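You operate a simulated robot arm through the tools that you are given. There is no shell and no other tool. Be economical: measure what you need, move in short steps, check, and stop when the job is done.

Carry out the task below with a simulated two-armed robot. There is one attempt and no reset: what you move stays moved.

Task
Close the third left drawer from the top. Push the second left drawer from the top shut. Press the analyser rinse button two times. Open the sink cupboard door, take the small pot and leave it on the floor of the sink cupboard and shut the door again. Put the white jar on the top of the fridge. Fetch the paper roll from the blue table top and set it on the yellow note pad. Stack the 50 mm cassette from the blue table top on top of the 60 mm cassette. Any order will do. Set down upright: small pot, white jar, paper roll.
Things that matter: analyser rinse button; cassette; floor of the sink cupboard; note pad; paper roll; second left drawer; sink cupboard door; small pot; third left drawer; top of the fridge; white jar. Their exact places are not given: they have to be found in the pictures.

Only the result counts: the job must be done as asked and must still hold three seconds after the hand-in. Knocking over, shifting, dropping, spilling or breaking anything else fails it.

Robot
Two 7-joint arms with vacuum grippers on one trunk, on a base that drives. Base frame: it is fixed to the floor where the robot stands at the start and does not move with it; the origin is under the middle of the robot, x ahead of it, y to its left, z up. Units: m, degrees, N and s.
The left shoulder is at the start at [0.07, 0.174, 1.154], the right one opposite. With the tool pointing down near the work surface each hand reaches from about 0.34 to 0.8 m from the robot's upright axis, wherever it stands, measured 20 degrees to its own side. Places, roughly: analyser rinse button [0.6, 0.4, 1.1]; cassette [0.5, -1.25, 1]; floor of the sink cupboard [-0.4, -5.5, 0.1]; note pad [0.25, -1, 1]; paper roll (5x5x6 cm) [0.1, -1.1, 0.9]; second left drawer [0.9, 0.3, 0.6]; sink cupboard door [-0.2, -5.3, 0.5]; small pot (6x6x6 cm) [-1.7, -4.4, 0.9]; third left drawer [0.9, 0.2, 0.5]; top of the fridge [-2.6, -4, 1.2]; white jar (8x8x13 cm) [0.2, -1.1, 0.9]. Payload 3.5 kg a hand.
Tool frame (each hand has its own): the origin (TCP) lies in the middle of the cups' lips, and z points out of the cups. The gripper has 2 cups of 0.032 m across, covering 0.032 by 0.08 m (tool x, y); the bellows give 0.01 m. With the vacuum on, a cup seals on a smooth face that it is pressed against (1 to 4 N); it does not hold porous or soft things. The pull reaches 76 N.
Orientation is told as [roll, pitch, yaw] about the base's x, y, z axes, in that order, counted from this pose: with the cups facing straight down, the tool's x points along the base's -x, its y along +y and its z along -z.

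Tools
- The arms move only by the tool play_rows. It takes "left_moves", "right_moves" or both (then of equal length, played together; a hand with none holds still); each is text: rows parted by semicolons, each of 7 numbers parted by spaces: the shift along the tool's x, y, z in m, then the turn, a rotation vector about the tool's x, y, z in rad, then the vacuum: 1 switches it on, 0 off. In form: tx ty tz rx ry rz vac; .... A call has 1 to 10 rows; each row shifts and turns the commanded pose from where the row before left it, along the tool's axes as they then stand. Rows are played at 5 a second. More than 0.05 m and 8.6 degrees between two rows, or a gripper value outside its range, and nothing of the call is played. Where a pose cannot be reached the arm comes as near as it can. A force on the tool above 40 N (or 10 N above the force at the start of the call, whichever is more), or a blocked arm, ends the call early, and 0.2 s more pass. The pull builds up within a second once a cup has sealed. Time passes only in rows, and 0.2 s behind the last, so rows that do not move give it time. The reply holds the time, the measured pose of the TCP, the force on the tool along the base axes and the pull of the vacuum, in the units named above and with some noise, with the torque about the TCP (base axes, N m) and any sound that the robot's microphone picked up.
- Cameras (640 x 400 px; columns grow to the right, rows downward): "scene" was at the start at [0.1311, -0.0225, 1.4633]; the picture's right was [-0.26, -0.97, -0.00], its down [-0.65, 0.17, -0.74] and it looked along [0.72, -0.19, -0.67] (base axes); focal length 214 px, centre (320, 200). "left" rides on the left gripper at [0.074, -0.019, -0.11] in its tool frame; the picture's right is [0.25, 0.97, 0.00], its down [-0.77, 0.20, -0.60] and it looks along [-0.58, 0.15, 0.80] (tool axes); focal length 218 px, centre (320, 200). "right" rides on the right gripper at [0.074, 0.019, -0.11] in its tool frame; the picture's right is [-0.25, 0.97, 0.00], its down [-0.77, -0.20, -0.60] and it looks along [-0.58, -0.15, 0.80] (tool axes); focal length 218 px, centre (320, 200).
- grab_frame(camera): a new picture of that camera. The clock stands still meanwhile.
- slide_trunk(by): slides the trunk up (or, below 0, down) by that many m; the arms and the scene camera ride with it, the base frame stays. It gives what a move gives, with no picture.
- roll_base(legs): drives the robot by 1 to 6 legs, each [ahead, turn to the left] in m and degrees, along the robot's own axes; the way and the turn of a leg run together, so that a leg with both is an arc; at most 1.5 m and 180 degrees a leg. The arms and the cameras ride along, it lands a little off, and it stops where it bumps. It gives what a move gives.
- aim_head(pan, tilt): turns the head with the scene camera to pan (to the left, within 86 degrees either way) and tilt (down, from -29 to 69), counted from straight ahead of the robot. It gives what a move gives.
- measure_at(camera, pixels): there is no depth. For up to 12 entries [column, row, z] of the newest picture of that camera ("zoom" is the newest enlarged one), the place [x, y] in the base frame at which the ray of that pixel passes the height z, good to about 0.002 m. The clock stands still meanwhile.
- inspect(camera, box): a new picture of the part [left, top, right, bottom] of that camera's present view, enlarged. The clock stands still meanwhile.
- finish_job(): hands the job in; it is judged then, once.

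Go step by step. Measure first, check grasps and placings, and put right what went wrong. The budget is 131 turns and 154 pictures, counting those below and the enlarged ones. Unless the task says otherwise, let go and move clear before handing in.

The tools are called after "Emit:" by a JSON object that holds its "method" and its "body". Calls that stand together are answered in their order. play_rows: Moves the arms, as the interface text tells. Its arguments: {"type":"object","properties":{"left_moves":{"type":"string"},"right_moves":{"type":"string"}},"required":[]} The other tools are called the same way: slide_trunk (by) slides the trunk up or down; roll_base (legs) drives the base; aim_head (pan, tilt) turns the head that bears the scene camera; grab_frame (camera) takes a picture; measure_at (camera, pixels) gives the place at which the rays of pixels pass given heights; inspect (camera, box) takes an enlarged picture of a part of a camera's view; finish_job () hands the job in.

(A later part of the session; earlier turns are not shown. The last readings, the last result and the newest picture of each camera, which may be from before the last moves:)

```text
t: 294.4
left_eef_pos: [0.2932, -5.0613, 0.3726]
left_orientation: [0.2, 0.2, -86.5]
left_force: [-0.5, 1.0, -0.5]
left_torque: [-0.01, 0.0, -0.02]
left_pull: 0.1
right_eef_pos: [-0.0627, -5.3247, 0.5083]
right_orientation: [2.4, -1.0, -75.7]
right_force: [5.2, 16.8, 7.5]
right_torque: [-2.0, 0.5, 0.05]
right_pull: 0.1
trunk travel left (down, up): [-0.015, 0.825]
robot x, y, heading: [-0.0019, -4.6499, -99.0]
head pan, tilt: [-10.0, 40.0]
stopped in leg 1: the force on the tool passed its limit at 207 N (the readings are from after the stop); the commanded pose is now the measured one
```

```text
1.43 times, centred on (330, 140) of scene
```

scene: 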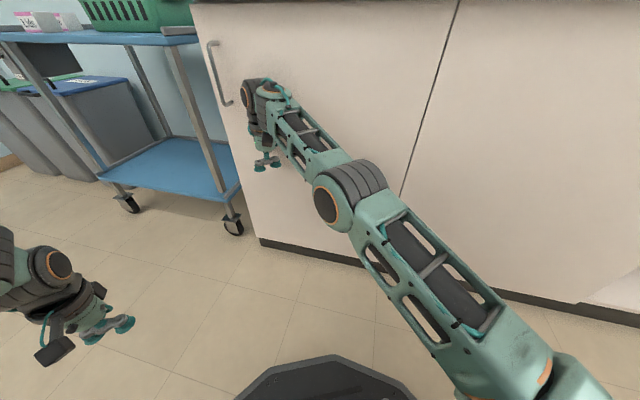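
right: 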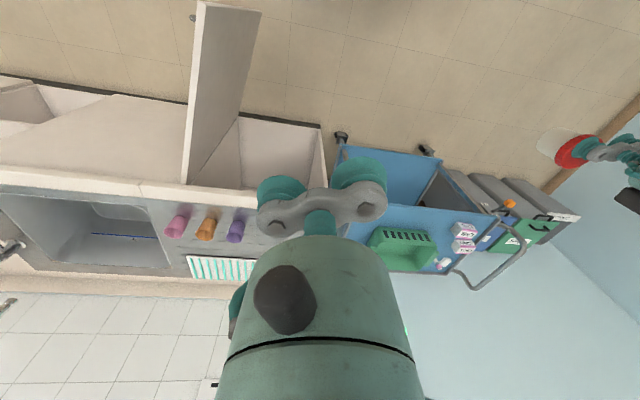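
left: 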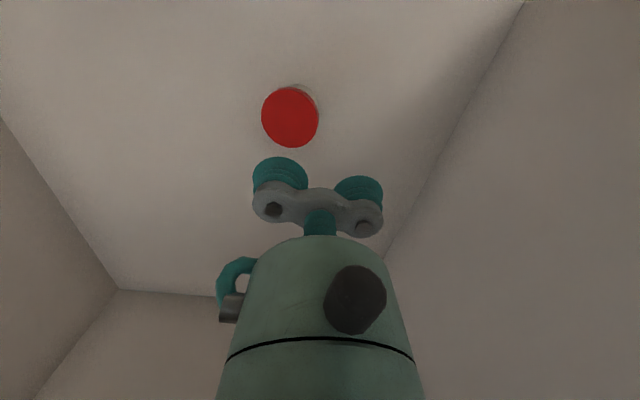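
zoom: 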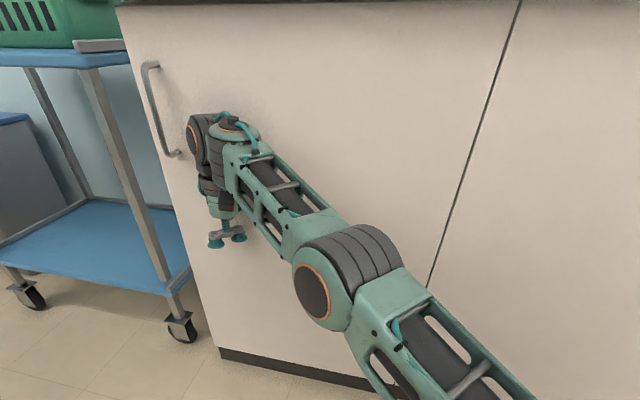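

Pressed shut (207 N spike). I back off, raise the trunk, and check the door.

Emit:
{"method": "roll_base", "body": {"legs": [[-0.45, 0]]}}

Emit:
{"method": "slide_trunk", "body": {"by": 0.4}}

Emit:
{"method": "slide_trunk", "body": {"by": 0.27}}

Emit:
{"method": "grab_frame", "body": {"camera": "scene"}}

```text
t: 297.2
left_eef_pos: [0.3669, -4.6132, 0.3713]
left_orientation: [0.2, 0.2, -86.6]
left_force: [0.2, 0.1, 0.3]
left_torque: [-0.03, -0.02, 0.01]
left_pull: 0.0
right_eef_pos: [0.0098, -4.8762, 0.5059]
right_orientation: [2.6, -1.0, -75.9]
right_force: [0.1, -0.6, 0.1]
right_torque: [-0.01, 0.0, -0.03]
right_pull: 0.0
trunk travel left (down, up): [-0.015, 0.825]
robot x, y, heading: [0.0736, -4.1993, -99.2]
head pan, tilt: [-10.0, 40.0]
```

```text
t: 301.0
left_eef_pos: [0.3677, -4.6119, 0.7713]
left_orientation: [0.3, 0.2, -86.7]
left_force: [0.1, -0.3, -0.7]
left_torque: [-0.01, 0.02, 0.02]
left_pull: 0.0
right_eef_pos: [0.0104, -4.8764, 0.906]
right_orientation: [2.6, -0.9, -75.9]
right_force: [0.3, -0.1, -0.5]
right_torque: [0.03, 0.02, -0.01]
right_pull: 0.1
trunk travel left (down, up): [-0.415, 0.425]
robot x, y, heading: [0.0717, -4.1996, -99.5]
head pan, tilt: [-10.0, 40.0]
```

```text
t: 303.8
left_eef_pos: [0.3664, -4.6138, 1.0415]
left_orientation: [0.4, 0.3, -86.6]
left_force: [0.7, -0.3, -0.3]
left_torque: [0.02, 0.03, 0.02]
left_pull: 0.1
right_eef_pos: [0.0101, -4.8761, 1.1755]
right_orientation: [2.6, -0.9, -75.8]
right_force: [-0.2, -0.5, -0.9]
right_torque: [0.0, 0.0, -0.01]
right_pull: 0.0
trunk travel left (down, up): [-0.685, 0.155]
robot x, y, heading: [0.0763, -4.1997, -99.4]
head pan, tilt: [-10.0, 40.0]
```

```text
38 pictures are left
```

scene: 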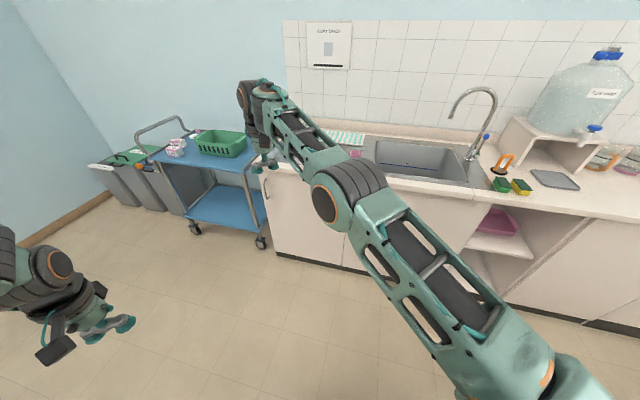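

Door is flush. Next I fold the right hand and drive back to the table's short end.

Emit:
{"method": "play_rows", "body": {"right_moves": "0.045 -0.01 -0.02 0 0 0 0;0.045 -0.01 -0.02 0 0 0 0;0.045 -0.01 -0.02 0 0 0 0;0.045 -0.01 -0.02 0 0 0 0;0.03 -0.01 -0.02 0 0 0 0", "left_moves": "0 0 -0.03 0 0 0 0;0 0 -0.03 0 0 0 0;0 0 -0.03 0 0 0 0;0 0 -0.03 0 0 0 0;0 0 -0.03 0 0 0 0"}}

Emit:
{"method": "roll_base", "body": {"legs": [[0, 70.4], [-1.2, 0], [-1.2, 0], [0, 89], [1.4, 0], [1.4, 0]]}}

Emit:
{"method": "roll_base", "body": {"legs": [[0, -94], [0.35, 0]]}}

Emit:
{"method": "aim_head", "body": {"pan": 0, "tilt": 48}}

Emit:
{"method": "grab_frame", "body": {"camera": "scene"}}

```text
refused: row 1 steps farther than a row can; nothing moved
```

```text
t: 335.3
left_eef_pos: [-0.6926, -0.1146, 1.0414]
left_orientation: [0.3, 0.2, 73.7]
left_force: [-0.1, 0.6, -0.3]
left_torque: [0.01, 0.03, 0.0]
left_pull: 0.0
right_eef_pos: [-0.2699, 0.0136, 1.1764]
right_orientation: [2.7, -0.9, 84.5]
right_force: [0.1, 0.2, -0.2]
right_torque: [0.05, 0.0, -0.03]
right_pull: 0.0
trunk travel left (down, up): [-0.685, 0.155]
robot x, y, heading: [-0.5559, -0.6001, 61.1]
head pan, tilt: [-10.0, 40.0]
```

```text
t: 341.6
left_eef_pos: [0.2403, -0.6755, 1.0422]
left_orientation: [0.3, 0.1, -19.1]
left_force: [-0.5, 1.0, -0.8]
left_torque: [-0.01, 0.0, 0.0]
left_pull: 0.0
right_eef_pos: [0.3476, -1.1046, 1.1766]
right_orientation: [2.5, -1.0, -8.4]
right_force: [0.8, 0.6, -0.3]
right_torque: [0.03, 0.0, 0.0]
right_pull: 0.1
trunk travel left (down, up): [-0.685, 0.155]
robot x, y, heading: [-0.2515, -0.7935, -31.9]
head pan, tilt: [-10.0, 40.0]
```

```text
t: 342.3
left_eef_pos: [0.2407, -0.6748, 1.0407]
left_orientation: [0.2, 0.1, -19.1]
left_force: [0.1, -0.2, 0.2]
left_torque: [0.01, 0.01, -0.01]
left_pull: 0.0
right_eef_pos: [0.3489, -1.1059, 1.176]
right_orientation: [2.5, -0.8, -8.4]
right_force: [-0.3, 0.0, 0.6]
right_torque: [0.03, 0.02, 0.0]
right_pull: 0.0
trunk travel left (down, up): [-0.685, 0.155]
robot x, y, heading: [-0.2523, -0.7899, -31.9]
head pan, tilt: [0.0, 48.0]
```

```text
37 pictures are left
```

scene: 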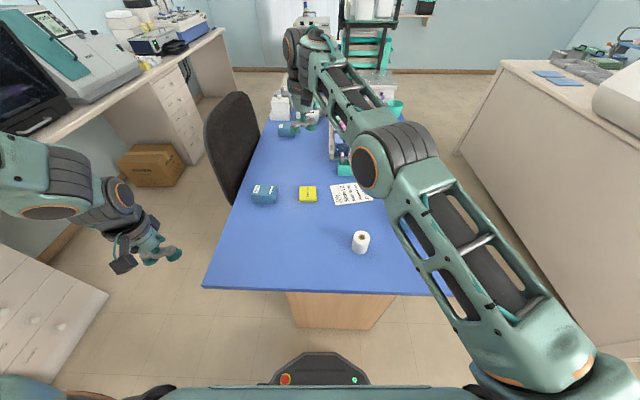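

The table is undisturbed (roll at 361,241; pad 307,194). I turn both hands to face each other, tilted 30° below level, for a two-handed squeeze of the roll.

Emit:
{"method": "play_rows", "body": {"left_moves": "0 0 -0.01 0 0 -0.1347 0;0 0 -0.01 0 0 -0.1347 0;0 0 -0.01 0 0 -0.1347 0;0 0 -0.01 0 0 -0.1347 0;0 0 -0.01 0 0 -0.1347 0;0 0 -0.01 0 0 -0.1347 0;0 0 -0.01 0 0 -0.1347 0;0 0 -0.01 0 0 -0.1347 0;0 0 -0.01 0 0 -0.1347 0;0 0 -0.01 0 0 -0.1347 0", "right_moves": "0.02 -0.03 0 0 0 0.1415 0;0.02 -0.03 0 0 0 0.1415 0;0.02 -0.03 0 0 0 0.1415 0;0.02 -0.03 0 0 0 0.1415 0;0 0 0 0 0 0.1415 0;0 0 0 0 0 0.1415 0;0 0 0 0 0 0.1415 0;0 0 0 0 0 0.1415 0;0 0 0 0 0 0.1415 0;0 0 0 0 0 0.1415 0"}}

Emit:
{"method": "play_rows", "body": {"left_moves": "0 0 0 0 0.131 0 0;0 0 0 0 0.131 0 0;0 0 0 0 0.131 0 0;0 0 0 0 0.131 0 0;0 0 0 0 0.131 0 0;0 0 0 0 0.131 0 0;0 0 0 0 0.131 0 0;0 0 0 0 0.131 0 0;0 0 0 0 0 0 0;0 0 0 0 0 0 0", "right_moves": "0 0 0 0 0 0.1415 0;0 0 0 0 0 0.1415 0;0 0 0 0 0 0.1415 0;0 0 0 0 0 0.1415 0;0 0 0 0 0.131 0 0;0 0 0 0 0.131 0 0;0 0 0 0 0.131 0 0;0 0 0 0 0.131 0 0;0 0 0 0 0.131 0 0;0 0 0 0 0.131 0 0"}}

Emit:
{"method": "grab_frame", "body": {"camera": "scene"}}

```text
t: 344.5
left_eef_pos: [0.2394, -0.6761, 1.1411]
left_orientation: [0.2, -0.1, 58.3]
left_force: [0.3, -0.7, 0.9]
left_torque: [-0.01, 0.04, 0.02]
left_pull: 0.1
right_eef_pos: [0.2322, -1.1887, 1.17]
right_orientation: [1.4, 2.4, -89.6]
right_force: [-0.6, 1.0, -0.2]
right_torque: [0.02, -0.04, 0.02]
right_pull: 0.1
trunk travel left (down, up): [-0.685, 0.155]
robot x, y, heading: [-0.2515, -0.7887, -31.8]
head pan, tilt: [0.0, 48.0]
```

```text
t: 346.7
left_eef_pos: [0.2405, -0.6765, 1.144]
left_orientation: [0.5, 59.8, 58.6]
left_force: [0.7, 1.1, 0.2]
left_torque: [0.04, -0.01, 0.02]
left_pull: 0.1
right_eef_pos: [0.232, -1.1903, 1.1702]
right_orientation: [-0.2, 48.1, -122.1]
right_force: [0.1, 0.8, -0.5]
right_torque: [0.02, -0.04, -0.02]
right_pull: 0.2
trunk travel left (down, up): [-0.685, 0.155]
robot x, y, heading: [-0.2513, -0.7888, -31.7]
head pan, tilt: [0.0, 48.0]
```

```text
36 pictures are left
```

scene: 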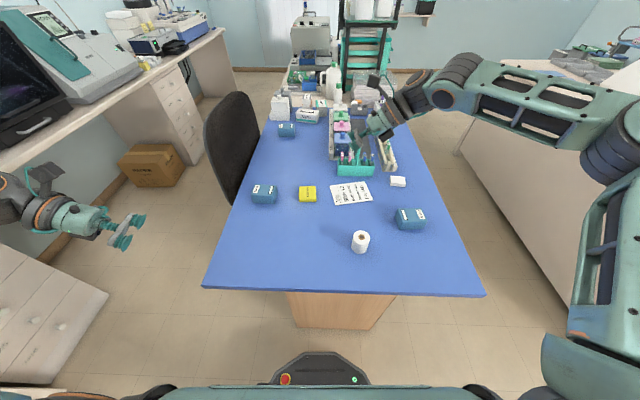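

Both hands face each other properly. I re-measure roll and pad from this view.

Emit:
{"method": "inspect", "body": {"camera": "scene", "box": [280, 170, 400, 270]}}

Emit:
{"method": "measure_at", "body": {"camera": "scene", "pixels": [[361, 235.5, 0.93], [361, 249, 0.87], [307.5, 193, 0.885], [299, 186.5, 0.885], [315.5, 187, 0.885], [317, 200, 0.885], [299.5, 200.5, 0.885]]}}

```text
4.00 times, centred on (340, 220) of scene
```

zoom: 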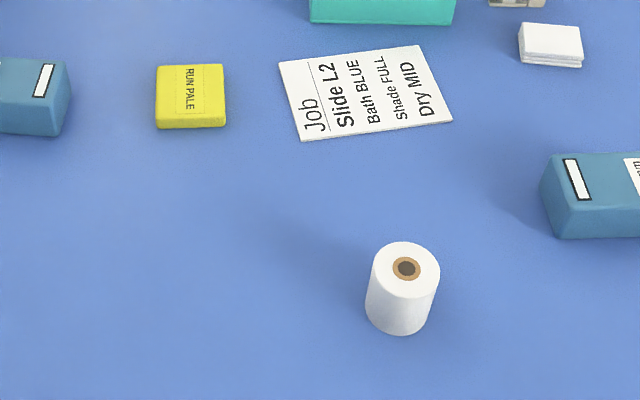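

```text
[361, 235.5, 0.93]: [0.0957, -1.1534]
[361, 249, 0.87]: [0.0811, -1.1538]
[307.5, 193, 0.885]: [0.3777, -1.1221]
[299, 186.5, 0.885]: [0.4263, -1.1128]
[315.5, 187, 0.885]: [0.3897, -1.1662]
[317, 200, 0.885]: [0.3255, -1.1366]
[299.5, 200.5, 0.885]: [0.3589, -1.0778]
```

Roll at (0.088,-1.149). I bring both hands to either side of it, 11 cm out, z≈1.02.

Emit:
{"method": "play_rows", "body": {"left_moves": "0.0079 -0.01164 0.03848 0 0 0 0;0.0079 -0.01164 0.03848 0 0 0 0;0.0079 -0.01164 0.03848 0 0 0 0;0.0079 -0.01164 0.03848 0 0 0 0;0.0079 -0.01164 0.03848 0 0 0 0;0.0079 -0.01164 0.03848 0 0 0 0;0.0079 -0.01164 0.03848 0 0 0 0;0.0079 -0.01164 0.03848 0 0 0 0;0.0079 -0.01164 0.03848 0 0 0 0;0.0079 -0.01164 0.03848 0 0 0 0", "right_moves": "0 0 0 0 0.104 0 0;0 0 0 0 0.104 0 0;-0.02575 -0.01785 -0.00705 0 0 0 0;-0.02575 -0.01785 -0.00705 0 0 0 0;-0.02575 -0.01785 -0.00705 0 0 0 0;-0.02575 -0.01785 -0.00705 0 0 0 0;-0.02575 -0.01785 -0.00705 0 0 0 0;-0.02575 -0.01785 -0.00705 0 0 0 0;-0.02575 -0.01785 -0.00705 0 0 0 0;-0.02575 -0.01785 -0.00705 0 0 0 0"}}

Emit:
{"method": "grab_frame", "body": {"camera": "left"}}

Emit:
{"method": "grab_frame", "body": {"camera": "right"}}

```text
t: 348.9
left_eef_pos: [0.14, -1.0562, 1.0159]
left_orientation: [0.5, 59.7, 58.6]
left_force: [0.3, -1.1, -0.1]
left_torque: [0.04, 0.0, 0.03]
left_pull: 0.1
right_eef_pos: [0.0273, -1.2457, 1.0193]
right_orientation: [-0.3, 59.8, -122.1]
right_force: [-0.2, 0.1, -0.1]
right_torque: [0.03, -0.04, 0.01]
right_pull: 0.0
trunk travel left (down, up): [-0.685, 0.155]
robot x, y, heading: [-0.2528, -0.7896, -31.6]
head pan, tilt: [0.0, 48.0]
```

```text
34 pictures are left
```

left: 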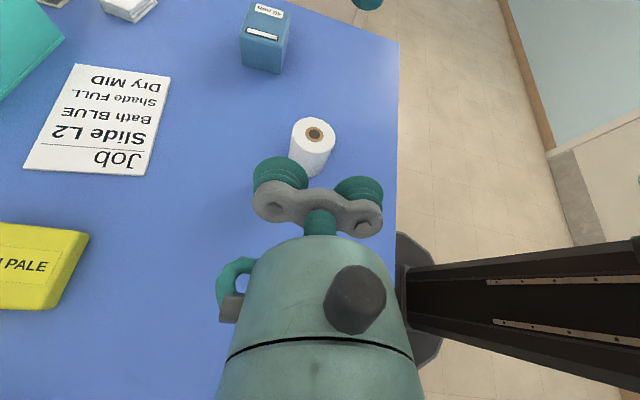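

```text
33 pictures are left
```

right: 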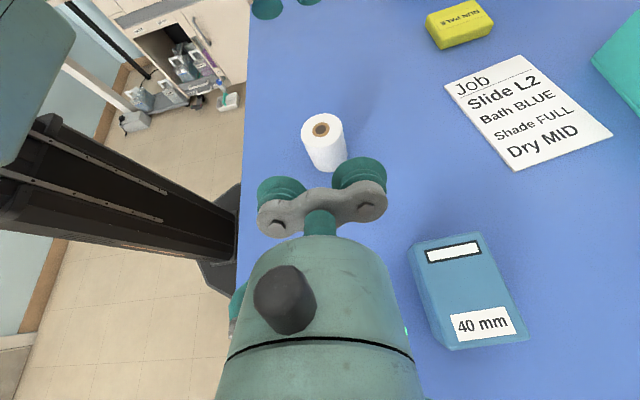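

Both cameras see the roll centred between the cups. I measure it and the pad once more from these close views.

Emit:
{"method": "measure_at", "body": {"camera": "left", "pixels": [[314, 134, 0.93], [88, 233, 0.885], [52, 308, 0.885]]}}

Emit:
{"method": "measure_at", "body": {"camera": "right", "pixels": [[320, 129, 0.93], [458, 19, 0.885], [426, 16, 0.885], [480, 2, 0.885], [441, 39, 0.885], [493, 19, 0.885]]}}

```text
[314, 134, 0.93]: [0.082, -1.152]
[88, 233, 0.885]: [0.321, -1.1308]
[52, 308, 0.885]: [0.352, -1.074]
```

```text
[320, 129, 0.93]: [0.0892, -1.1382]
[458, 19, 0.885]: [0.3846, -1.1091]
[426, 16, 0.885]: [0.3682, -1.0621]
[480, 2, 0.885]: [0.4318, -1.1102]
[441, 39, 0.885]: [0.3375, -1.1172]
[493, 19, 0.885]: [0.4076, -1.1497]
```

F-alignment is within 3 mm. I descend to z≈0.90 and close both hands on the roll gradually.

Emit:
{"method": "play_rows", "body": {"left_moves": "-0.0335 0 0.0193 0 0 0 0;-0.0335 0 0.0193 0 0 0 0;-0.0335 0 0.0193 0 0 0 0;0.0165 0 0.0286 0 0 0 0;0.0165 0 0.0286 0 0 0 0;0.0015 0 0.0026 0 0 0 0;0.0015 0 0.0026 0 0 0 0;0 0 0 0 0 0 0", "right_moves": "-0.0343 -0.001 0.0198 0 0 0 0;-0.0343 -0.001 0.0198 0 0 0 0;-0.0343 -0.001 0.0198 0 0 0 0;0.0189 0 0.0327 0 0 0 0;0.0189 0 0.0327 0 0 0 0;0.0015 0 0.0026 0 0 0 0;0.0015 0 0.0026 0 0 0 0;0 0 0 0 0 0 0"}}

Emit:
{"method": "grab_frame", "body": {"camera": "left"}}

Emit:
{"method": "inspect", "body": {"camera": "scene", "box": [280, 170, 440, 290]}}

```text
t: 350.7
left_eef_pos: [0.1044, -1.1158, 0.9007]
left_orientation: [0.4, 59.9, 58.5]
left_force: [-0.5, -0.6, 0.4]
left_torque: [0.01, -0.01, 0.0]
left_pull: 0.1
right_eef_pos: [0.0709, -1.1713, 0.9006]
right_orientation: [-0.3, 59.8, -122.2]
right_force: [-0.2, 0.5, -0.6]
right_torque: [0.01, 0.01, 0.01]
right_pull: 0.0
trunk travel left (down, up): [-0.685, 0.155]
robot x, y, heading: [-0.2508, -0.7879, -31.7]
head pan, tilt: [0.0, 48.0]
```

```text
32 pictures are left
```

left: 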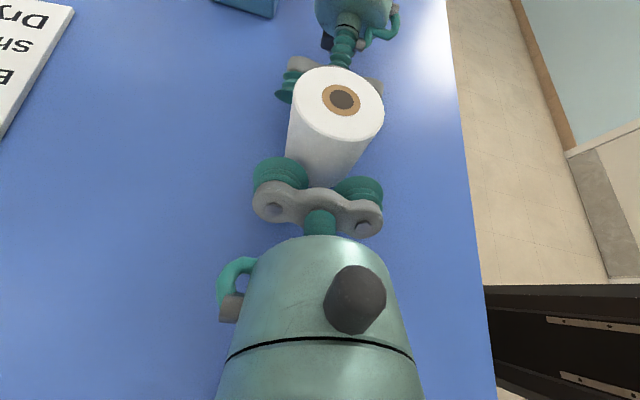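

```text
3.33 times, centred on (360, 230) of scene
```

zoom: 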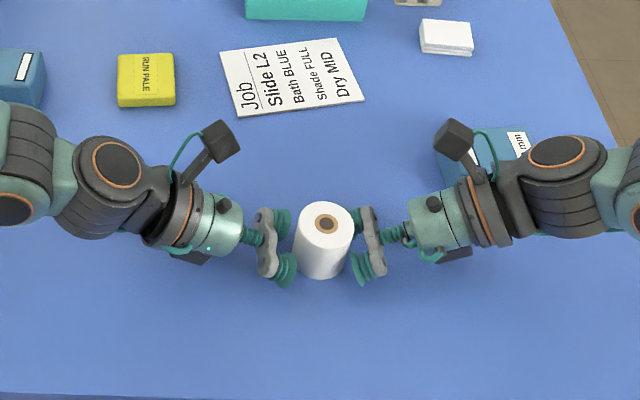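

The roll is nicely between the two cup pairs, not yet loaded. I close in further, gently.

Emit:
{"method": "play_rows", "body": {"left_moves": "0.0012 0 0.0022 0 0 0 0;0.0012 0 0.0022 0 0 0 0;0.0012 0 0.0022 0 0 0 0;0.0012 0 0.0022 0 0 0 0;0 0 0 0 0 0 0", "right_moves": "0.0012 0 0.0022 0 0 0 0;0.0012 0 0.0022 0 0 0 0;0.0012 0 0.0022 0 0 0 0;0.0012 0 0.0022 0 0 0 0;0 0 0 0 0 0 0"}}

```text
t: 351.9
left_eef_pos: [0.0988, -1.1222, 0.8998]
left_orientation: [0.6, 59.8, 58.6]
left_force: [2.2, 3.1, -0.8]
left_torque: [-0.01, 0.04, 0.04]
left_pull: 0.2
right_eef_pos: [0.0753, -1.1635, 0.9009]
right_orientation: [-0.3, 59.7, -122.2]
right_force: [-1.5, -2.1, 0.0]
right_torque: [0.02, 0.0, -0.01]
right_pull: 0.1
trunk travel left (down, up): [-0.685, 0.155]
robot x, y, heading: [-0.252, -0.7841, -31.7]
head pan, tilt: [0.0, 48.0]
```

Contact on both sides (~3 N). I squeeze a few mm more.

Emit:
{"method": "play_rows", "body": {"left_moves": "0.0012 0 0.0022 0 0 0 0;0.0012 0 0.0022 0 0 0 0;0 0 0 0 0 0 0;0 0 0 0 0 0 0", "right_moves": "0.0012 0 0.0022 0 0 0 0;0.0012 0 0.0022 0 0 0 0;0 0 0 0 0 0 0;0 0 0 0 0 0 0"}}

```text
t: 352.9
left_eef_pos: [0.0958, -1.1279, 0.8996]
left_orientation: [0.4, 59.9, 58.6]
left_force: [2.9, 5.3, -0.8]
left_torque: [-0.09, 0.03, 0.04]
left_pull: 0.0
right_eef_pos: [0.078, -1.1588, 0.8999]
right_orientation: [-0.4, 59.7, -122.2]
right_force: [-3.4, -5.3, -0.3]
right_torque: [0.12, -0.02, -0.04]
right_pull: 0.1
trunk travel left (down, up): [-0.685, 0.155]
robot x, y, heading: [-0.2484, -0.7858, -31.9]
head pan, tilt: [0.0, 48.0]
```

Emit:
{"method": "play_rows", "body": {"left_moves": "0.0012 0 0.0022 0 0 0 0;0.0012 0 0.0022 0 0 0 0;0.0012 0 0.0022 0 0 0 0;0 0 0 0 0 0 0;0.00866 0 -0.005 0 0 0 0;0.00866 0 -0.005 0 0 0 0;0.013 0 -0.0075 0 0 0 0;0 0 0 0 0 0 0", "right_moves": "0.0012 0 0.0022 0 0 0 0;0.0012 0 0.0022 0 0 0 0;0.0012 0 0.0022 0 0 0 0;0 0 0 0 0 0 0;0.00866 0 -0.005 0 0 0 0;0.00866 0 -0.005 0 0 0 0;0.013 0 -0.0075 0 0 0 0;0 0 0 0 0 0 0"}}

Emit:
{"method": "inspect", "body": {"camera": "scene", "box": [280, 170, 440, 290]}}

```text
t: 353.5
left_eef_pos: [0.096, -1.1284, 0.8962]
left_orientation: [0.6, 59.2, 59.0]
left_force: [3.4, 7.2, -0.7]
left_torque: [-0.11, 0.08, 0.03]
left_pull: 0.1
right_eef_pos: [0.079, -1.1596, 0.8972]
right_orientation: [-0.7, 59.4, -122.9]
right_force: [-4.2, -7.2, 0.0]
right_torque: [0.12, -0.07, -0.03]
right_pull: 0.1
trunk travel left (down, up): [-0.685, 0.155]
robot x, y, heading: [-0.251, -0.7862, -31.6]
head pan, tilt: [0.0, 48.0]
stopped in row 3 (left hand): the force on the tool passed its limit at 46 N (the readings are from after the stop); the commanded pose is now the measured one
```

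```text
3.33 times, centred on (360, 230) of scene
```

zoom: 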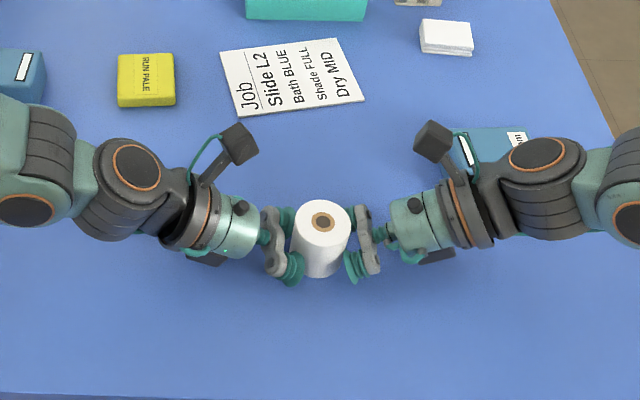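

The bellows bottomed out briefly; now ~8 N each side, enough for a light roll. I lift 3 cm and check.

Emit:
{"method": "play_rows", "body": {"left_moves": "0.00866 0 -0.005 0 0 0 0;0.00866 0 -0.005 0 0 0 0;0.00866 0 -0.005 0 0 0 0;0 0 0 0 0 0 0", "right_moves": "0.00866 0 -0.005 0 0 0 0;0.00866 0 -0.005 0 0 0 0;0.00866 0 -0.005 0 0 0 0;0 0 0 0 0 0 0"}}

Emit:
{"method": "inspect", "body": {"camera": "scene", "box": [280, 170, 440, 290]}}

```text
t: 354.5
left_eef_pos: [0.0968, -1.1275, 0.926]
left_orientation: [0.7, 59.3, 59.0]
left_force: [13.7, 21.0, -1.0]
left_torque: [-0.29, 0.31, 0.02]
left_pull: 0.1
right_eef_pos: [0.0797, -1.1596, 0.9285]
right_orientation: [-0.6, 59.4, -122.8]
right_force: [-13.5, -20.2, 0.1]
right_torque: [0.21, -0.27, 0.01]
right_pull: 0.1
trunk travel left (down, up): [-0.685, 0.155]
robot x, y, heading: [-0.2516, -0.7848, -31.9]
head pan, tilt: [0.0, 48.0]
```

```text
3.33 times, centred on (360, 230) of scene
```

zoom: 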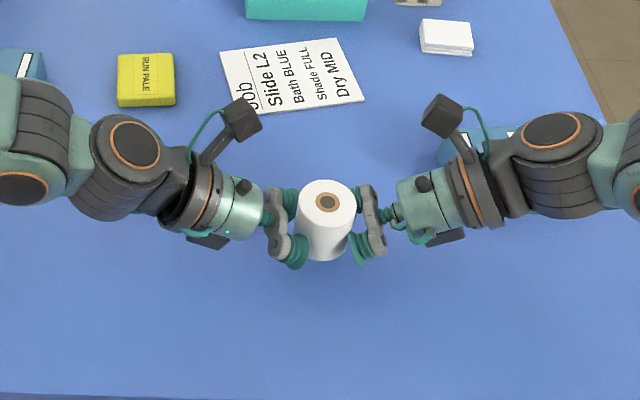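

The roll is lifted and held with ~25 N. I raise 4 cm more and move both hands in step halfway to the pad.

Emit:
{"method": "play_rows", "body": {"left_moves": "0.0172 0 -0.0102 0 0 0 0;0.0172 0 -0.0102 0 0 0 0;-0.01075 -0.0286 -0.0181 0 0 0 0;-0.01075 -0.0286 -0.0181 0 0 0 0;-0.01075 -0.0286 -0.0181 0 0 0 0;-0.01075 -0.0286 -0.0181 0 0 0 0;0 0 0 0 0 0 0", "right_moves": "0.0172 0 -0.0102 0 0 0 0;0.0172 0 -0.0102 0 0 0 0;0.01118 0.02794 0.01891 0 0 0 0;0.01118 0.02794 0.01891 0 0 0 0;0.01118 0.02794 0.01891 0 0 0 0;0.01118 0.02794 0.01891 0 0 0 0;0 0 0 0 0 0 0"}}

Emit:
{"method": "inspect", "body": {"camera": "scene", "box": [240, 140, 440, 290]}}

```text
t: 355.4
left_eef_pos: [0.132, -1.1259, 0.9637]
left_orientation: [1.1, 59.2, 59.6]
left_force: [6.1, 8.9, -1.0]
left_torque: [-0.15, 0.13, 0.01]
left_pull: 0.1
right_eef_pos: [0.1133, -1.1557, 0.965]
right_orientation: [-0.8, 59.0, -123.2]
right_force: [-6.1, -8.6, -0.4]
right_torque: [0.11, -0.1, 0.03]
right_pull: 0.0
trunk travel left (down, up): [-0.685, 0.155]
robot x, y, heading: [-0.2521, -0.7882, -31.6]
head pan, tilt: [0.0, 48.0]
stopped in row 4 (left hand): the force on the tool passed its limit at 41 N (the readings are from after the stop); the commanded pose is now the measured one
```

```text
2.67 times, centred on (340, 215) of scene
```

zoom: 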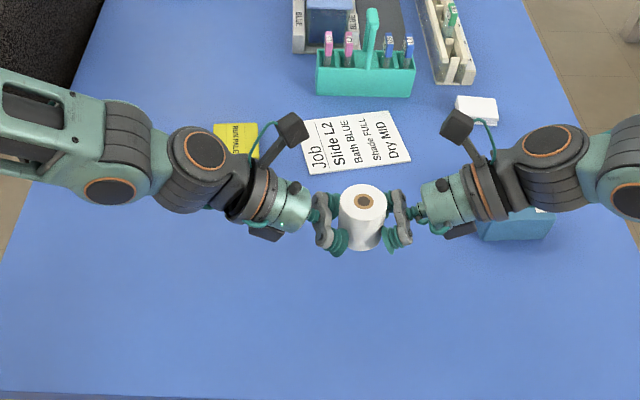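

Still held (~10 N); the stop was a transient. I continue with smaller, slower steps.

Emit:
{"method": "play_rows", "body": {"left_moves": "-0.00468 -0.01261 -0.00785 0 0 0 0;-0.00468 -0.01261 -0.00785 0 0 0 0;-0.00468 -0.01261 -0.00785 0 0 0 0;-0.00468 -0.01261 -0.00785 0 0 0 0;-0.00468 -0.01261 -0.00785 0 0 0 0;-0.00468 -0.01261 -0.00785 0 0 0 0;-0.00468 -0.01261 -0.00785 0 0 0 0;0 0 0 0 0 0 0", "right_moves": "0.00502 0.01215 0.00835 0 0 0 0;0.00502 0.01215 0.00835 0 0 0 0;0.00502 0.01215 0.00835 0 0 0 0;0.00502 0.01215 0.00835 0 0 0 0;0.00502 0.01215 0.00835 0 0 0 0;0.00502 0.01215 0.00835 0 0 0 0;0.00502 0.01215 0.00835 0 0 0 0;0 0 0 0 0 0 0"}}

Emit:
{"method": "inspect", "body": {"camera": "scene", "box": [240, 140, 440, 290]}}

```text
t: 357.2
left_eef_pos: [0.2346, -1.1154, 0.9648]
left_orientation: [0.7, 59.1, 59.2]
left_force: [22.1, 30.7, -2.7]
left_torque: [-0.36, 0.57, 0.11]
left_pull: 0.0
right_eef_pos: [0.2191, -1.1453, 0.9695]
right_orientation: [-0.6, 59.1, -123.0]
right_force: [-22.4, -30.2, 1.2]
right_torque: [0.29, -0.5, 0.05]
right_pull: 0.2
trunk travel left (down, up): [-0.685, 0.155]
robot x, y, heading: [-0.2533, -0.7884, -32.1]
head pan, tilt: [0.0, 48.0]
```

```text
2.67 times, centred on (340, 215) of scene
```

zoom: 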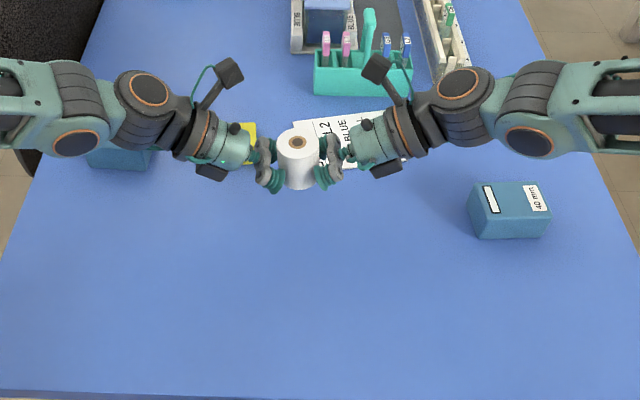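

Good grip (38 N), roll upright. I relax each side 1 mm and move the remaining way over the pad.

Emit:
{"method": "play_rows", "body": {"left_moves": "-0.0005 0 -0.0009 0 0 0 0;-0.00458 -0.01253 -0.00765 0 0 0 0;-0.00458 -0.01253 -0.00765 0 0 0 0;-0.00458 -0.01253 -0.00765 0 0 0 0;-0.00458 -0.01253 -0.00765 0 0 0 0;-0.00458 -0.01253 -0.00765 0 0 0 0;-0.00458 -0.01253 -0.00765 0 0 0 0;-0.00458 -0.01253 -0.00765 0 0 0 0;-0.00458 -0.01253 -0.00765 0 0 0 0;-0.00458 -0.01253 -0.00765 0 0 0 0", "right_moves": "-0.0005 0 -0.0009 0 0 0 0;0.00482 0.01218 0.00805 0 0 0 0;0.00482 0.01218 0.00805 0 0 0 0;0.00482 0.01218 0.00805 0 0 0 0;0.00482 0.01218 0.00805 0 0 0 0;0.00482 0.01218 0.00805 0 0 0 0;0.00482 0.01218 0.00805 0 0 0 0;0.00482 0.01218 0.00805 0 0 0 0;0.00482 0.01218 0.00805 0 0 0 0;0.00482 0.01218 0.00805 0 0 0 0"}}

Emit:
{"method": "grab_frame", "body": {"camera": "left"}}

Emit:
{"method": "inspect", "body": {"camera": "scene", "box": [240, 140, 400, 240]}}

```text
t: 359.4
left_eef_pos: [0.3762, -1.1057, 0.9637]
left_orientation: [0.8, 59.2, 59.4]
left_force: [19.5, 31.6, -2.1]
left_torque: [-0.51, 0.23, -0.07]
left_pull: 0.0
right_eef_pos: [0.3575, -1.1337, 0.9659]
right_orientation: [-0.6, 59.3, -123.1]
right_force: [-19.7, -31.0, 1.3]
right_torque: [0.46, -0.21, -0.05]
right_pull: 0.1
trunk travel left (down, up): [-0.685, 0.155]
robot x, y, heading: [-0.2512, -0.7886, -31.9]
head pan, tilt: [0.0, 48.0]
```

```text
26 pictures are left
```

left: 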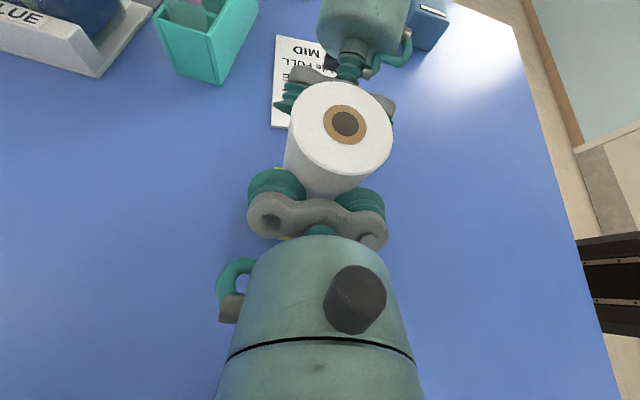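

```text
4.00 times, centred on (320, 190) of scene
```

zoom: 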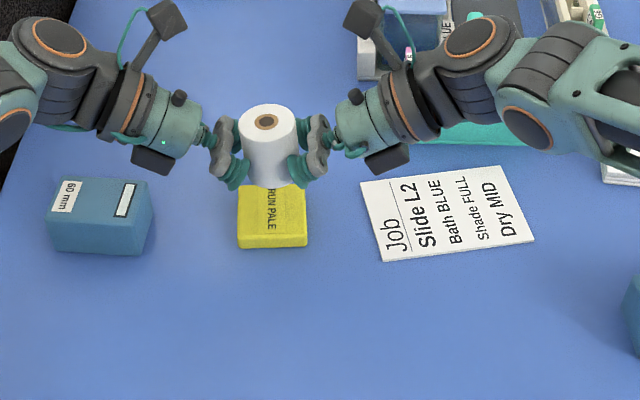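

The roll is above the pad. I verify alignment: roll top (306.5,170) at z≈0.998 and pad centre (308,192).

Emit:
{"method": "measure_at", "body": {"camera": "scene", "pixels": [[306.5, 170.2, 0.998], [308.25, 192.25, 0.885], [308.25, 192.25, 0.89], [300, 199, 0.885], [316.5, 198.5, 0.885]]}}

Emit:
{"method": "measure_at", "body": {"camera": "left", "pixels": [[346, 125, 0.998], [281, 168, 0.885], [281, 238, 0.885]]}}

Emit:
{"method": "inspect", "body": {"camera": "right", "box": [220, 60, 420, 250]}}

```text
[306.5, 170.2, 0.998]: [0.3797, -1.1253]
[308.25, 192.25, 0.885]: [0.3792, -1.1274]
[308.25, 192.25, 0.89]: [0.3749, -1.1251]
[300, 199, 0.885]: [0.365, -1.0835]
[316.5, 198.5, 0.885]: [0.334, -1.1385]
```

```text
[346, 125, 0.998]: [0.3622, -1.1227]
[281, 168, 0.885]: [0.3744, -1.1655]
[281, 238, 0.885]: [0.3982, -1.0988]
```

```text
2.11 times, centred on (320, 155) of right
```

zoom: 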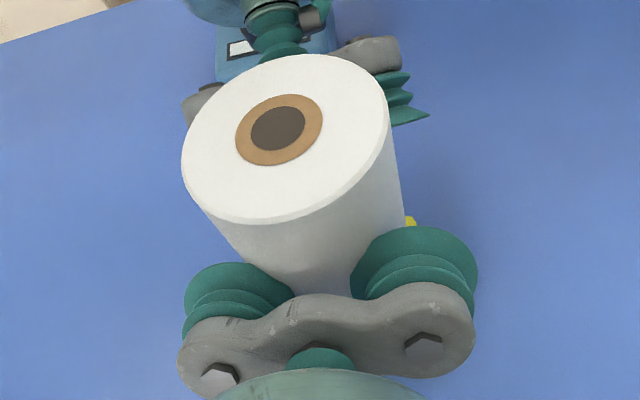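

Seen by the same camera, roll and pad centres agree within 2 mm. I lower with the trunk so both hands move as one.

Emit:
{"method": "slide_trunk", "body": {"by": -0.042}}

Emit:
{"method": "slide_trunk", "body": {"by": -0.005}}

Emit:
{"method": "slide_trunk", "body": {"by": -0.004}}

Emit:
{"method": "inspect", "body": {"camera": "scene", "box": [240, 140, 400, 240]}}

```text
t: 360.2
left_eef_pos: [0.3761, -1.1042, 0.9229]
left_orientation: [0.6, 59.2, 59.2]
left_force: [21.5, 33.9, -2.2]
left_torque: [-0.51, 0.27, -0.05]
left_pull: 0.0
right_eef_pos: [0.356, -1.1333, 0.9244]
right_orientation: [-0.5, 59.1, -123.1]
right_force: [-21.6, -33.6, 1.3]
right_torque: [0.51, -0.24, -0.06]
right_pull: 0.1
trunk travel left (down, up): [-0.643, 0.197]
robot x, y, heading: [-0.2513, -0.7941, -31.7]
head pan, tilt: [0.0, 48.0]
```

```text
t: 360.8
left_eef_pos: [0.3766, -1.106, 0.9203]
left_orientation: [0.3, 59.3, 58.9]
left_force: [22.8, 32.3, 8.5]
left_torque: [0.26, -0.47, -0.26]
left_pull: 0.0
right_eef_pos: [0.3553, -1.1331, 0.9213]
right_orientation: [-0.6, 59.2, -123.0]
right_force: [-21.3, -35.0, 1.4]
right_torque: [0.56, -0.27, -0.03]
right_pull: 0.0
trunk travel left (down, up): [-0.638, 0.202]
robot x, y, heading: [-0.2538, -0.7882, -31.8]
head pan, tilt: [0.0, 48.0]
```

```text
t: 361.3
left_eef_pos: [0.3738, -1.1055, 0.918]
left_orientation: [-0.3, 59.2, 58.4]
left_force: [26.0, 28.4, 30.1]
left_torque: [1.95, -1.9, -0.89]
left_pull: 0.1
right_eef_pos: [0.3539, -1.1328, 0.9168]
right_orientation: [-0.2, 59.3, -122.9]
right_force: [-19.7, -34.7, 0.0]
right_torque: [0.62, -0.13, -0.09]
right_pull: 0.2
trunk travel left (down, up): [-0.634, 0.206]
robot x, y, heading: [-0.2546, -0.7864, -31.9]
head pan, tilt: [0.0, 48.0]
```

```text
4.00 times, centred on (320, 190) of scene
```

zoom: 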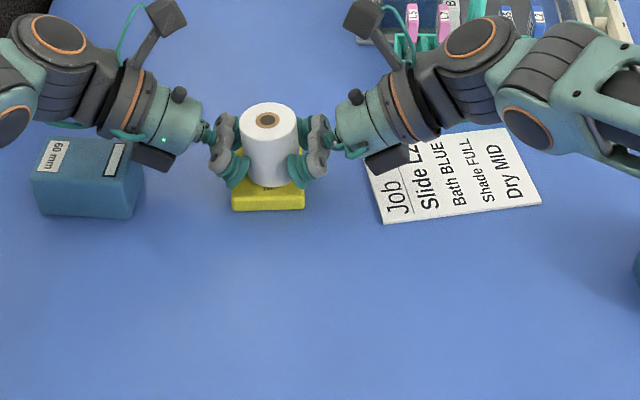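

The left hand's underside is touching the 60 mm cassette (30 N up) while the roll is only a few mm above the pad. I raise the trunk 6 mm to clear it, then open both hands slowly so the roll slides down onto the pad.

Emit:
{"method": "slide_trunk", "body": {"by": 0.006}}

Emit:
{"method": "play_rows", "body": {"left_moves": "-0.00075 0 -0.0013 0 0 0 0;-0.00075 0 -0.0013 0 0 0 0;-0.00075 0 -0.0013 0 0 0 0;-0.00075 0 -0.0013 0 0 0 0;-0.00075 0 -0.0013 0 0 0 0;-0.00075 0 -0.0013 0 0 0 0;-0.00075 0 -0.0013 0 0 0 0;-0.00075 0 -0.0013 0 0 0 0;0 0 0 0 0 0 0", "right_moves": "-0.00075 0 -0.0013 0 0 0 0;-0.00075 0 -0.0013 0 0 0 0;-0.00075 0 -0.0013 0 0 0 0;-0.00075 0 -0.0013 0 0 0 0;-0.00075 0 -0.0013 0 0 0 0;-0.00075 0 -0.0013 0 0 0 0;-0.00075 0 -0.0013 0 0 0 0;-0.00075 0 -0.0013 0 0 0 0;0 0 0 0 0 0 0"}}

Emit:
{"method": "inspect", "body": {"camera": "scene", "box": [240, 140, 400, 240]}}

```text
t: 361.8
left_eef_pos: [0.3735, -1.1056, 0.9195]
left_orientation: [0.9, 59.1, 59.4]
left_force: [22.7, 27.8, 8.2]
left_torque: [0.49, -0.26, -0.16]
left_pull: 0.1
right_eef_pos: [0.3558, -1.1329, 0.9236]
right_orientation: [-0.4, 59.3, -122.9]
right_force: [-24.2, -33.0, 1.9]
right_torque: [0.35, -0.46, 0.01]
right_pull: 0.1
trunk travel left (down, up): [-0.64, 0.2]
robot x, y, heading: [-0.252, -0.7905, -31.6]
head pan, tilt: [0.0, 48.0]
```

```text
t: 363.8
left_eef_pos: [0.3802, -1.0956, 0.919]
left_orientation: [0.5, 59.3, 58.9]
left_force: [-0.3, -1.8, 5.1]
left_torque: [0.38, -0.32, -0.1]
left_pull: 0.0
right_eef_pos: [0.35, -1.143, 0.9221]
right_orientation: [-0.5, 59.3, -122.9]
right_force: [0.1, -0.5, -0.5]
right_torque: [-0.01, 0.01, -0.02]
right_pull: 0.0
trunk travel left (down, up): [-0.64, 0.2]
robot x, y, heading: [-0.2515, -0.7899, -31.9]
head pan, tilt: [0.0, 48.0]
```

```text
4.00 times, centred on (320, 190) of scene
```

zoom: 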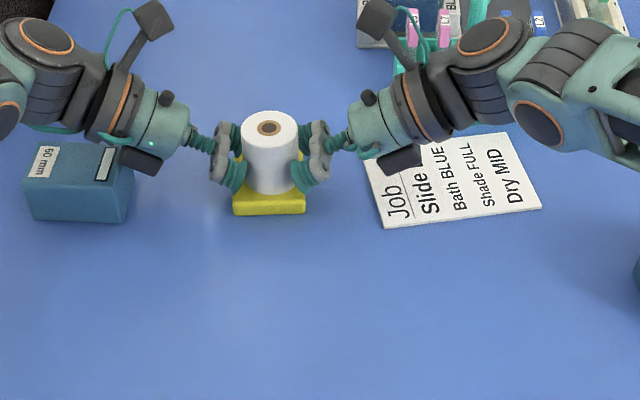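

The roll stands on the pad. I lift the left hand straight up off the cassette and draw the right hand away, then up.

Emit:
{"method": "play_rows", "body": {"left_moves": "0.0086 0 -0.0051 0 0 0 0;0.0258 0 -0.0154 0 0 0 0;0.0258 0 -0.0154 0 0 0 0;0.0258 0 -0.0154 0 0 0 0;0 0 -0.04 0 0 0 0;0 0 -0.04 0 0 0 0;0 0 -0.04 0 0 0 0", "right_moves": "-0.01 0 -0.0174 0 0 0 0;-0.01 0 -0.0174 0 0 0 0;0.0258 0 -0.0154 0 0 0 0;0.0258 0 -0.0154 0 0 0 0;0.0258 0 -0.0154 0 0 0 0;0 0 -0.04 0 0 0 0;0 0 -0.04 0 0 0 0"}}

Emit:
{"method": "slide_trunk", "body": {"by": 0.19}}

Emit:
{"method": "inspect", "body": {"camera": "scene", "box": [230, 100, 450, 260]}}

Emit:
{"method": "grab_frame", "body": {"camera": "scene"}}

```text
t: 365.4
left_eef_pos: [0.4332, -1.0119, 1.0817]
left_orientation: [0.6, 59.2, 58.9]
left_force: [0.7, 0.5, 0.1]
left_torque: [0.01, -0.04, 0.0]
left_pull: 0.0
right_eef_pos: [0.2901, -1.2348, 1.0547]
right_orientation: [-0.4, 59.1, -123.0]
right_force: [-0.7, -0.1, 0.5]
right_torque: [0.02, -0.03, -0.01]
right_pull: 0.0
trunk travel left (down, up): [-0.64, 0.2]
robot x, y, heading: [-0.2527, -0.7862, -31.8]
head pan, tilt: [0.0, 48.0]
```

```text
t: 367.5
left_eef_pos: [0.4328, -1.0112, 1.2697]
left_orientation: [0.7, 59.2, 59.1]
left_force: [0.3, -0.2, 0.5]
left_torque: [0.01, -0.01, -0.02]
left_pull: 0.0
right_eef_pos: [0.2916, -1.2369, 1.2436]
right_orientation: [-0.6, 59.2, -123.1]
right_force: [0.0, -0.5, 0.6]
right_torque: [-0.01, 0.04, 0.01]
right_pull: 0.1
trunk travel left (down, up): [-0.83, 0.01]
robot x, y, heading: [-0.2497, -0.7886, -31.9]
head pan, tilt: [0.0, 48.0]
```

```text
2.50 times, centred on (340, 180) of scene
```

zoom: 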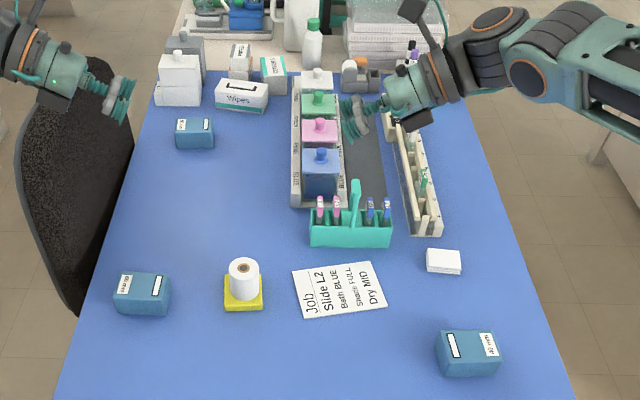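

```text
20 pictures are left
```

scene: 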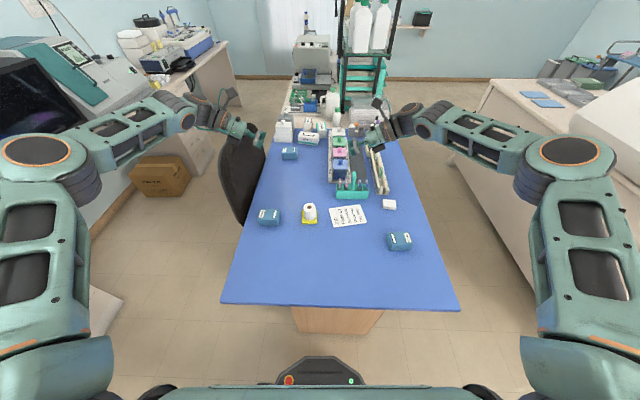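

The roll is upright on the pad, all else in order. Now the cassettes: I measure them and the chair from this picture, and turn the left hand cups-down with its cup pair set crosswise.

Emit:
{"method": "measure_at", "body": {"camera": "scene", "pixels": [[290, 149, 0.91], [268, 211, 0.91], [290, 158, 0.87], [268, 225, 0.87], [245, 140, 0.95], [222, 150, 0.95], [258, 165, 0.9], [243, 222, 0.5], [227, 180, 0.7]]}}

Emit:
{"method": "play_rows", "body": {"left_moves": "0 0 -0.02 0 -0.129 0 0;0 0 -0.02 0 -0.129 0 0;0 0 0 0 -0.129 0 0;0 0 0 0 -0.129 0 0;0 0 0 0 -0.129 0 0;0 0 0 0 -0.129 0 0;0 0 0 0 -0.129 0 0;0 0 0 0 -0.129 0 0", "right_moves": "0 0 -0.03 0 -0.129 0 0;0 0 -0.03 0 -0.129 0 0;0 0 -0.03 0 -0.129 0 0;0 0 0 0 -0.129 0 0;0 0 0 0 -0.129 0 0;0 0 0 0 -0.129 0 0;0 0 0 0 -0.129 0 0;0 0 0 0 -0.129 0 0"}}

Emit:
{"method": "play_rows", "body": {"left_moves": "0 0.04 0 0 0 -0.146 0;0 0.04 0 0 0 -0.146 0;0 0.04 0 0 0 -0.146 0;0 0 0 0 0 -0.146 0;0 0 0 0 0 -0.146 0;0 0 0 0 0 -0.146 0;0 0 0 0 0 -0.146 0;0 0 0 0 0 -0.146 0", "right_moves": "0 -0.045 0 0 0 0 0;0 -0.045 0 0 0 0 0;0 -0.045 0 0 0 0 0;0 -0.045 0 0 0 0 0;0 -0.045 0 0 0 0 0;0 0 0 0 0 0 0;0 0 0 0 0 0 0;0 0 0 0 0 0 0"}}

```text
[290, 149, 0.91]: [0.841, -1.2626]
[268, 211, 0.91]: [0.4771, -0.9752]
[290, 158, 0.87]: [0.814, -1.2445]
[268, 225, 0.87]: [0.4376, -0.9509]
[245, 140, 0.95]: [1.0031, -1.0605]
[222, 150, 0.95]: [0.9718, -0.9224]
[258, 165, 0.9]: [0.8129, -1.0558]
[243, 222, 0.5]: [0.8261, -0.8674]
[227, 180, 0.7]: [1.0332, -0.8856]
```

```text
t: 369.3
left_eef_pos: [0.4523, -0.9828, 1.2921]
left_orientation: [0.3, 0.0, 58.5]
left_force: [-0.3, -0.6, 0.6]
left_torque: [0.0, -0.01, 0.01]
left_pull: 0.2
right_eef_pos: [0.2531, -1.2956, 1.2997]
right_orientation: [-0.2, 0.0, -122.4]
right_force: [0.6, -0.6, -0.1]
right_torque: [0.04, 0.01, 0.0]
right_pull: 0.1
trunk travel left (down, up): [-0.83, 0.01]
robot x, y, heading: [-0.25, -0.7895, -31.6]
head pan, tilt: [0.0, 48.0]
```

```text
t: 371.1
left_eef_pos: [0.342, -0.9356, 1.2938]
left_orientation: [0.2, -0.2, 125.6]
left_force: [0.1, 1.7, -0.5]
left_torque: [0.01, -0.02, -0.01]
left_pull: 0.1
right_eef_pos: [0.0664, -1.1746, 1.3012]
right_orientation: [-0.2, 0.1, -122.4]
right_force: [-0.6, 0.0, 0.2]
right_torque: [0.02, 0.0, 0.0]
right_pull: 0.0
trunk travel left (down, up): [-0.83, 0.01]
robot x, y, heading: [-0.2529, -0.7878, -31.8]
head pan, tilt: [0.0, 48.0]
```

50 mm cassette ≈(0.83,-1.25), 60 mm ≈(0.46,-0.97). I drive round the table corner to a stance beside the chair from which the left hand reaches both.

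Emit:
{"method": "roll_base", "body": {"legs": [[0, 88], [0.6, 0], [0, -80], [0.62, 0], [0, -76]]}}

Emit:
{"method": "aim_head", "body": {"pan": 8, "tilt": 52}}

Emit:
{"method": "grab_frame", "body": {"camera": "scene"}}

Emit:
{"method": "grab_frame", "body": {"camera": "left"}}

```text
t: 388.1
left_eef_pos: [0.727, -1.1719, 1.2933]
left_orientation: [0.3, -0.2, 55.3]
left_force: [-0.7, 0.2, 0.4]
left_torque: [0.0, 0.04, -0.01]
left_pull: 0.1
right_eef_pos: [0.4085, -0.9949, 1.3015]
right_orientation: [-0.4, 0.1, 167.5]
right_force: [-0.5, -1.0, 0.1]
right_torque: [-0.01, -0.05, 0.0]
right_pull: 0.1
trunk travel left (down, up): [-0.83, 0.01]
robot x, y, heading: [0.6618, -0.5647, -101.8]
head pan, tilt: [0.0, 48.0]
```

```text
t: 388.8
left_eef_pos: [0.7263, -1.1711, 1.2942]
left_orientation: [0.2, -0.3, 55.5]
left_force: [0.3, -0.2, 0.2]
left_torque: [0.03, 0.0, -0.02]
left_pull: 0.0
right_eef_pos: [0.4081, -0.9941, 1.3009]
right_orientation: [-0.3, 0.1, 167.4]
right_force: [-0.1, -1.0, 0.6]
right_torque: [0.01, 0.02, 0.0]
right_pull: 0.0
trunk travel left (down, up): [-0.83, 0.01]
robot x, y, heading: [0.666, -0.5643, -101.9]
head pan, tilt: [8.0, 52.0]
```

```text
19 pictures are left
```

scene: 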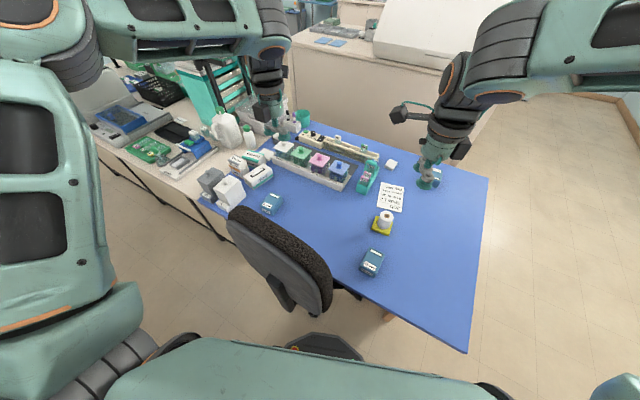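

```text
18 pictures are left
```

left: 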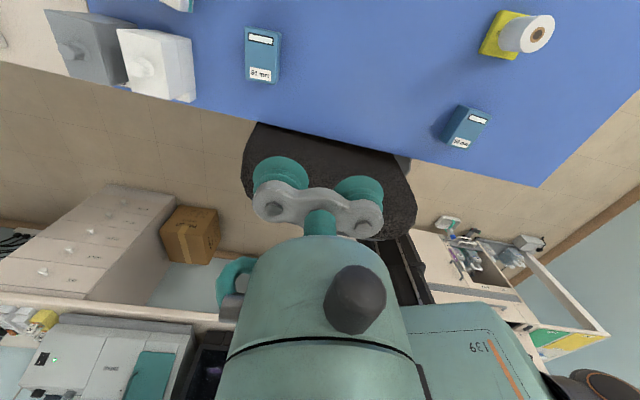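

Both cassettes are well seen: left camera 50 mm at (262,56), 60 mm at (467,127); scene (272,203) and (372,262). I triangulate.

Emit:
{"method": "measure_at", "body": {"camera": "left", "pixels": [[263, 55, 0.9], [263, 55, 0.92], [262, 37, 0.91], [262, 74, 0.91], [467, 127, 0.91], [477, 119, 0.91], [461, 141, 0.91]]}}

Emit:
{"method": "inspect", "body": {"camera": "scene", "box": [250, 180, 410, 290]}}

Emit:
{"method": "inspect", "body": {"camera": "left", "box": [230, 10, 510, 160]}}

```text
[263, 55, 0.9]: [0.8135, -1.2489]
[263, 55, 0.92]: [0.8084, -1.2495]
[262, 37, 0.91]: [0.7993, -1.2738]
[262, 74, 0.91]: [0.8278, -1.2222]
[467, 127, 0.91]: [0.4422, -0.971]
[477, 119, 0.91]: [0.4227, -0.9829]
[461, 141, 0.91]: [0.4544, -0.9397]
```

```text
3.64 times, centred on (330, 235) of scene
```

zoom: 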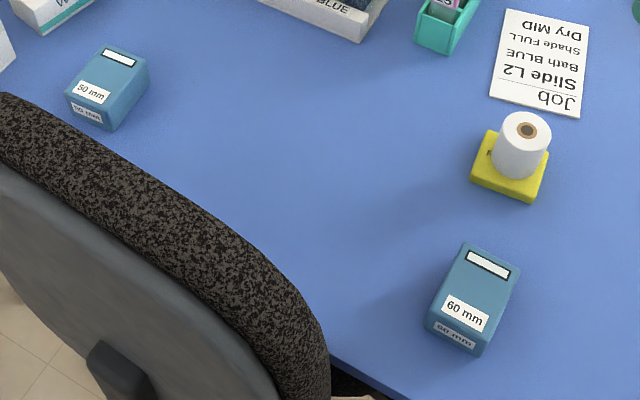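

```text
2.29 times, centred on (370, 85) of left
```

zoom: 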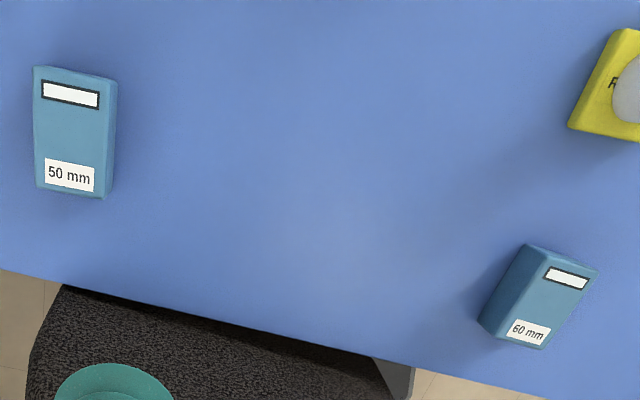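

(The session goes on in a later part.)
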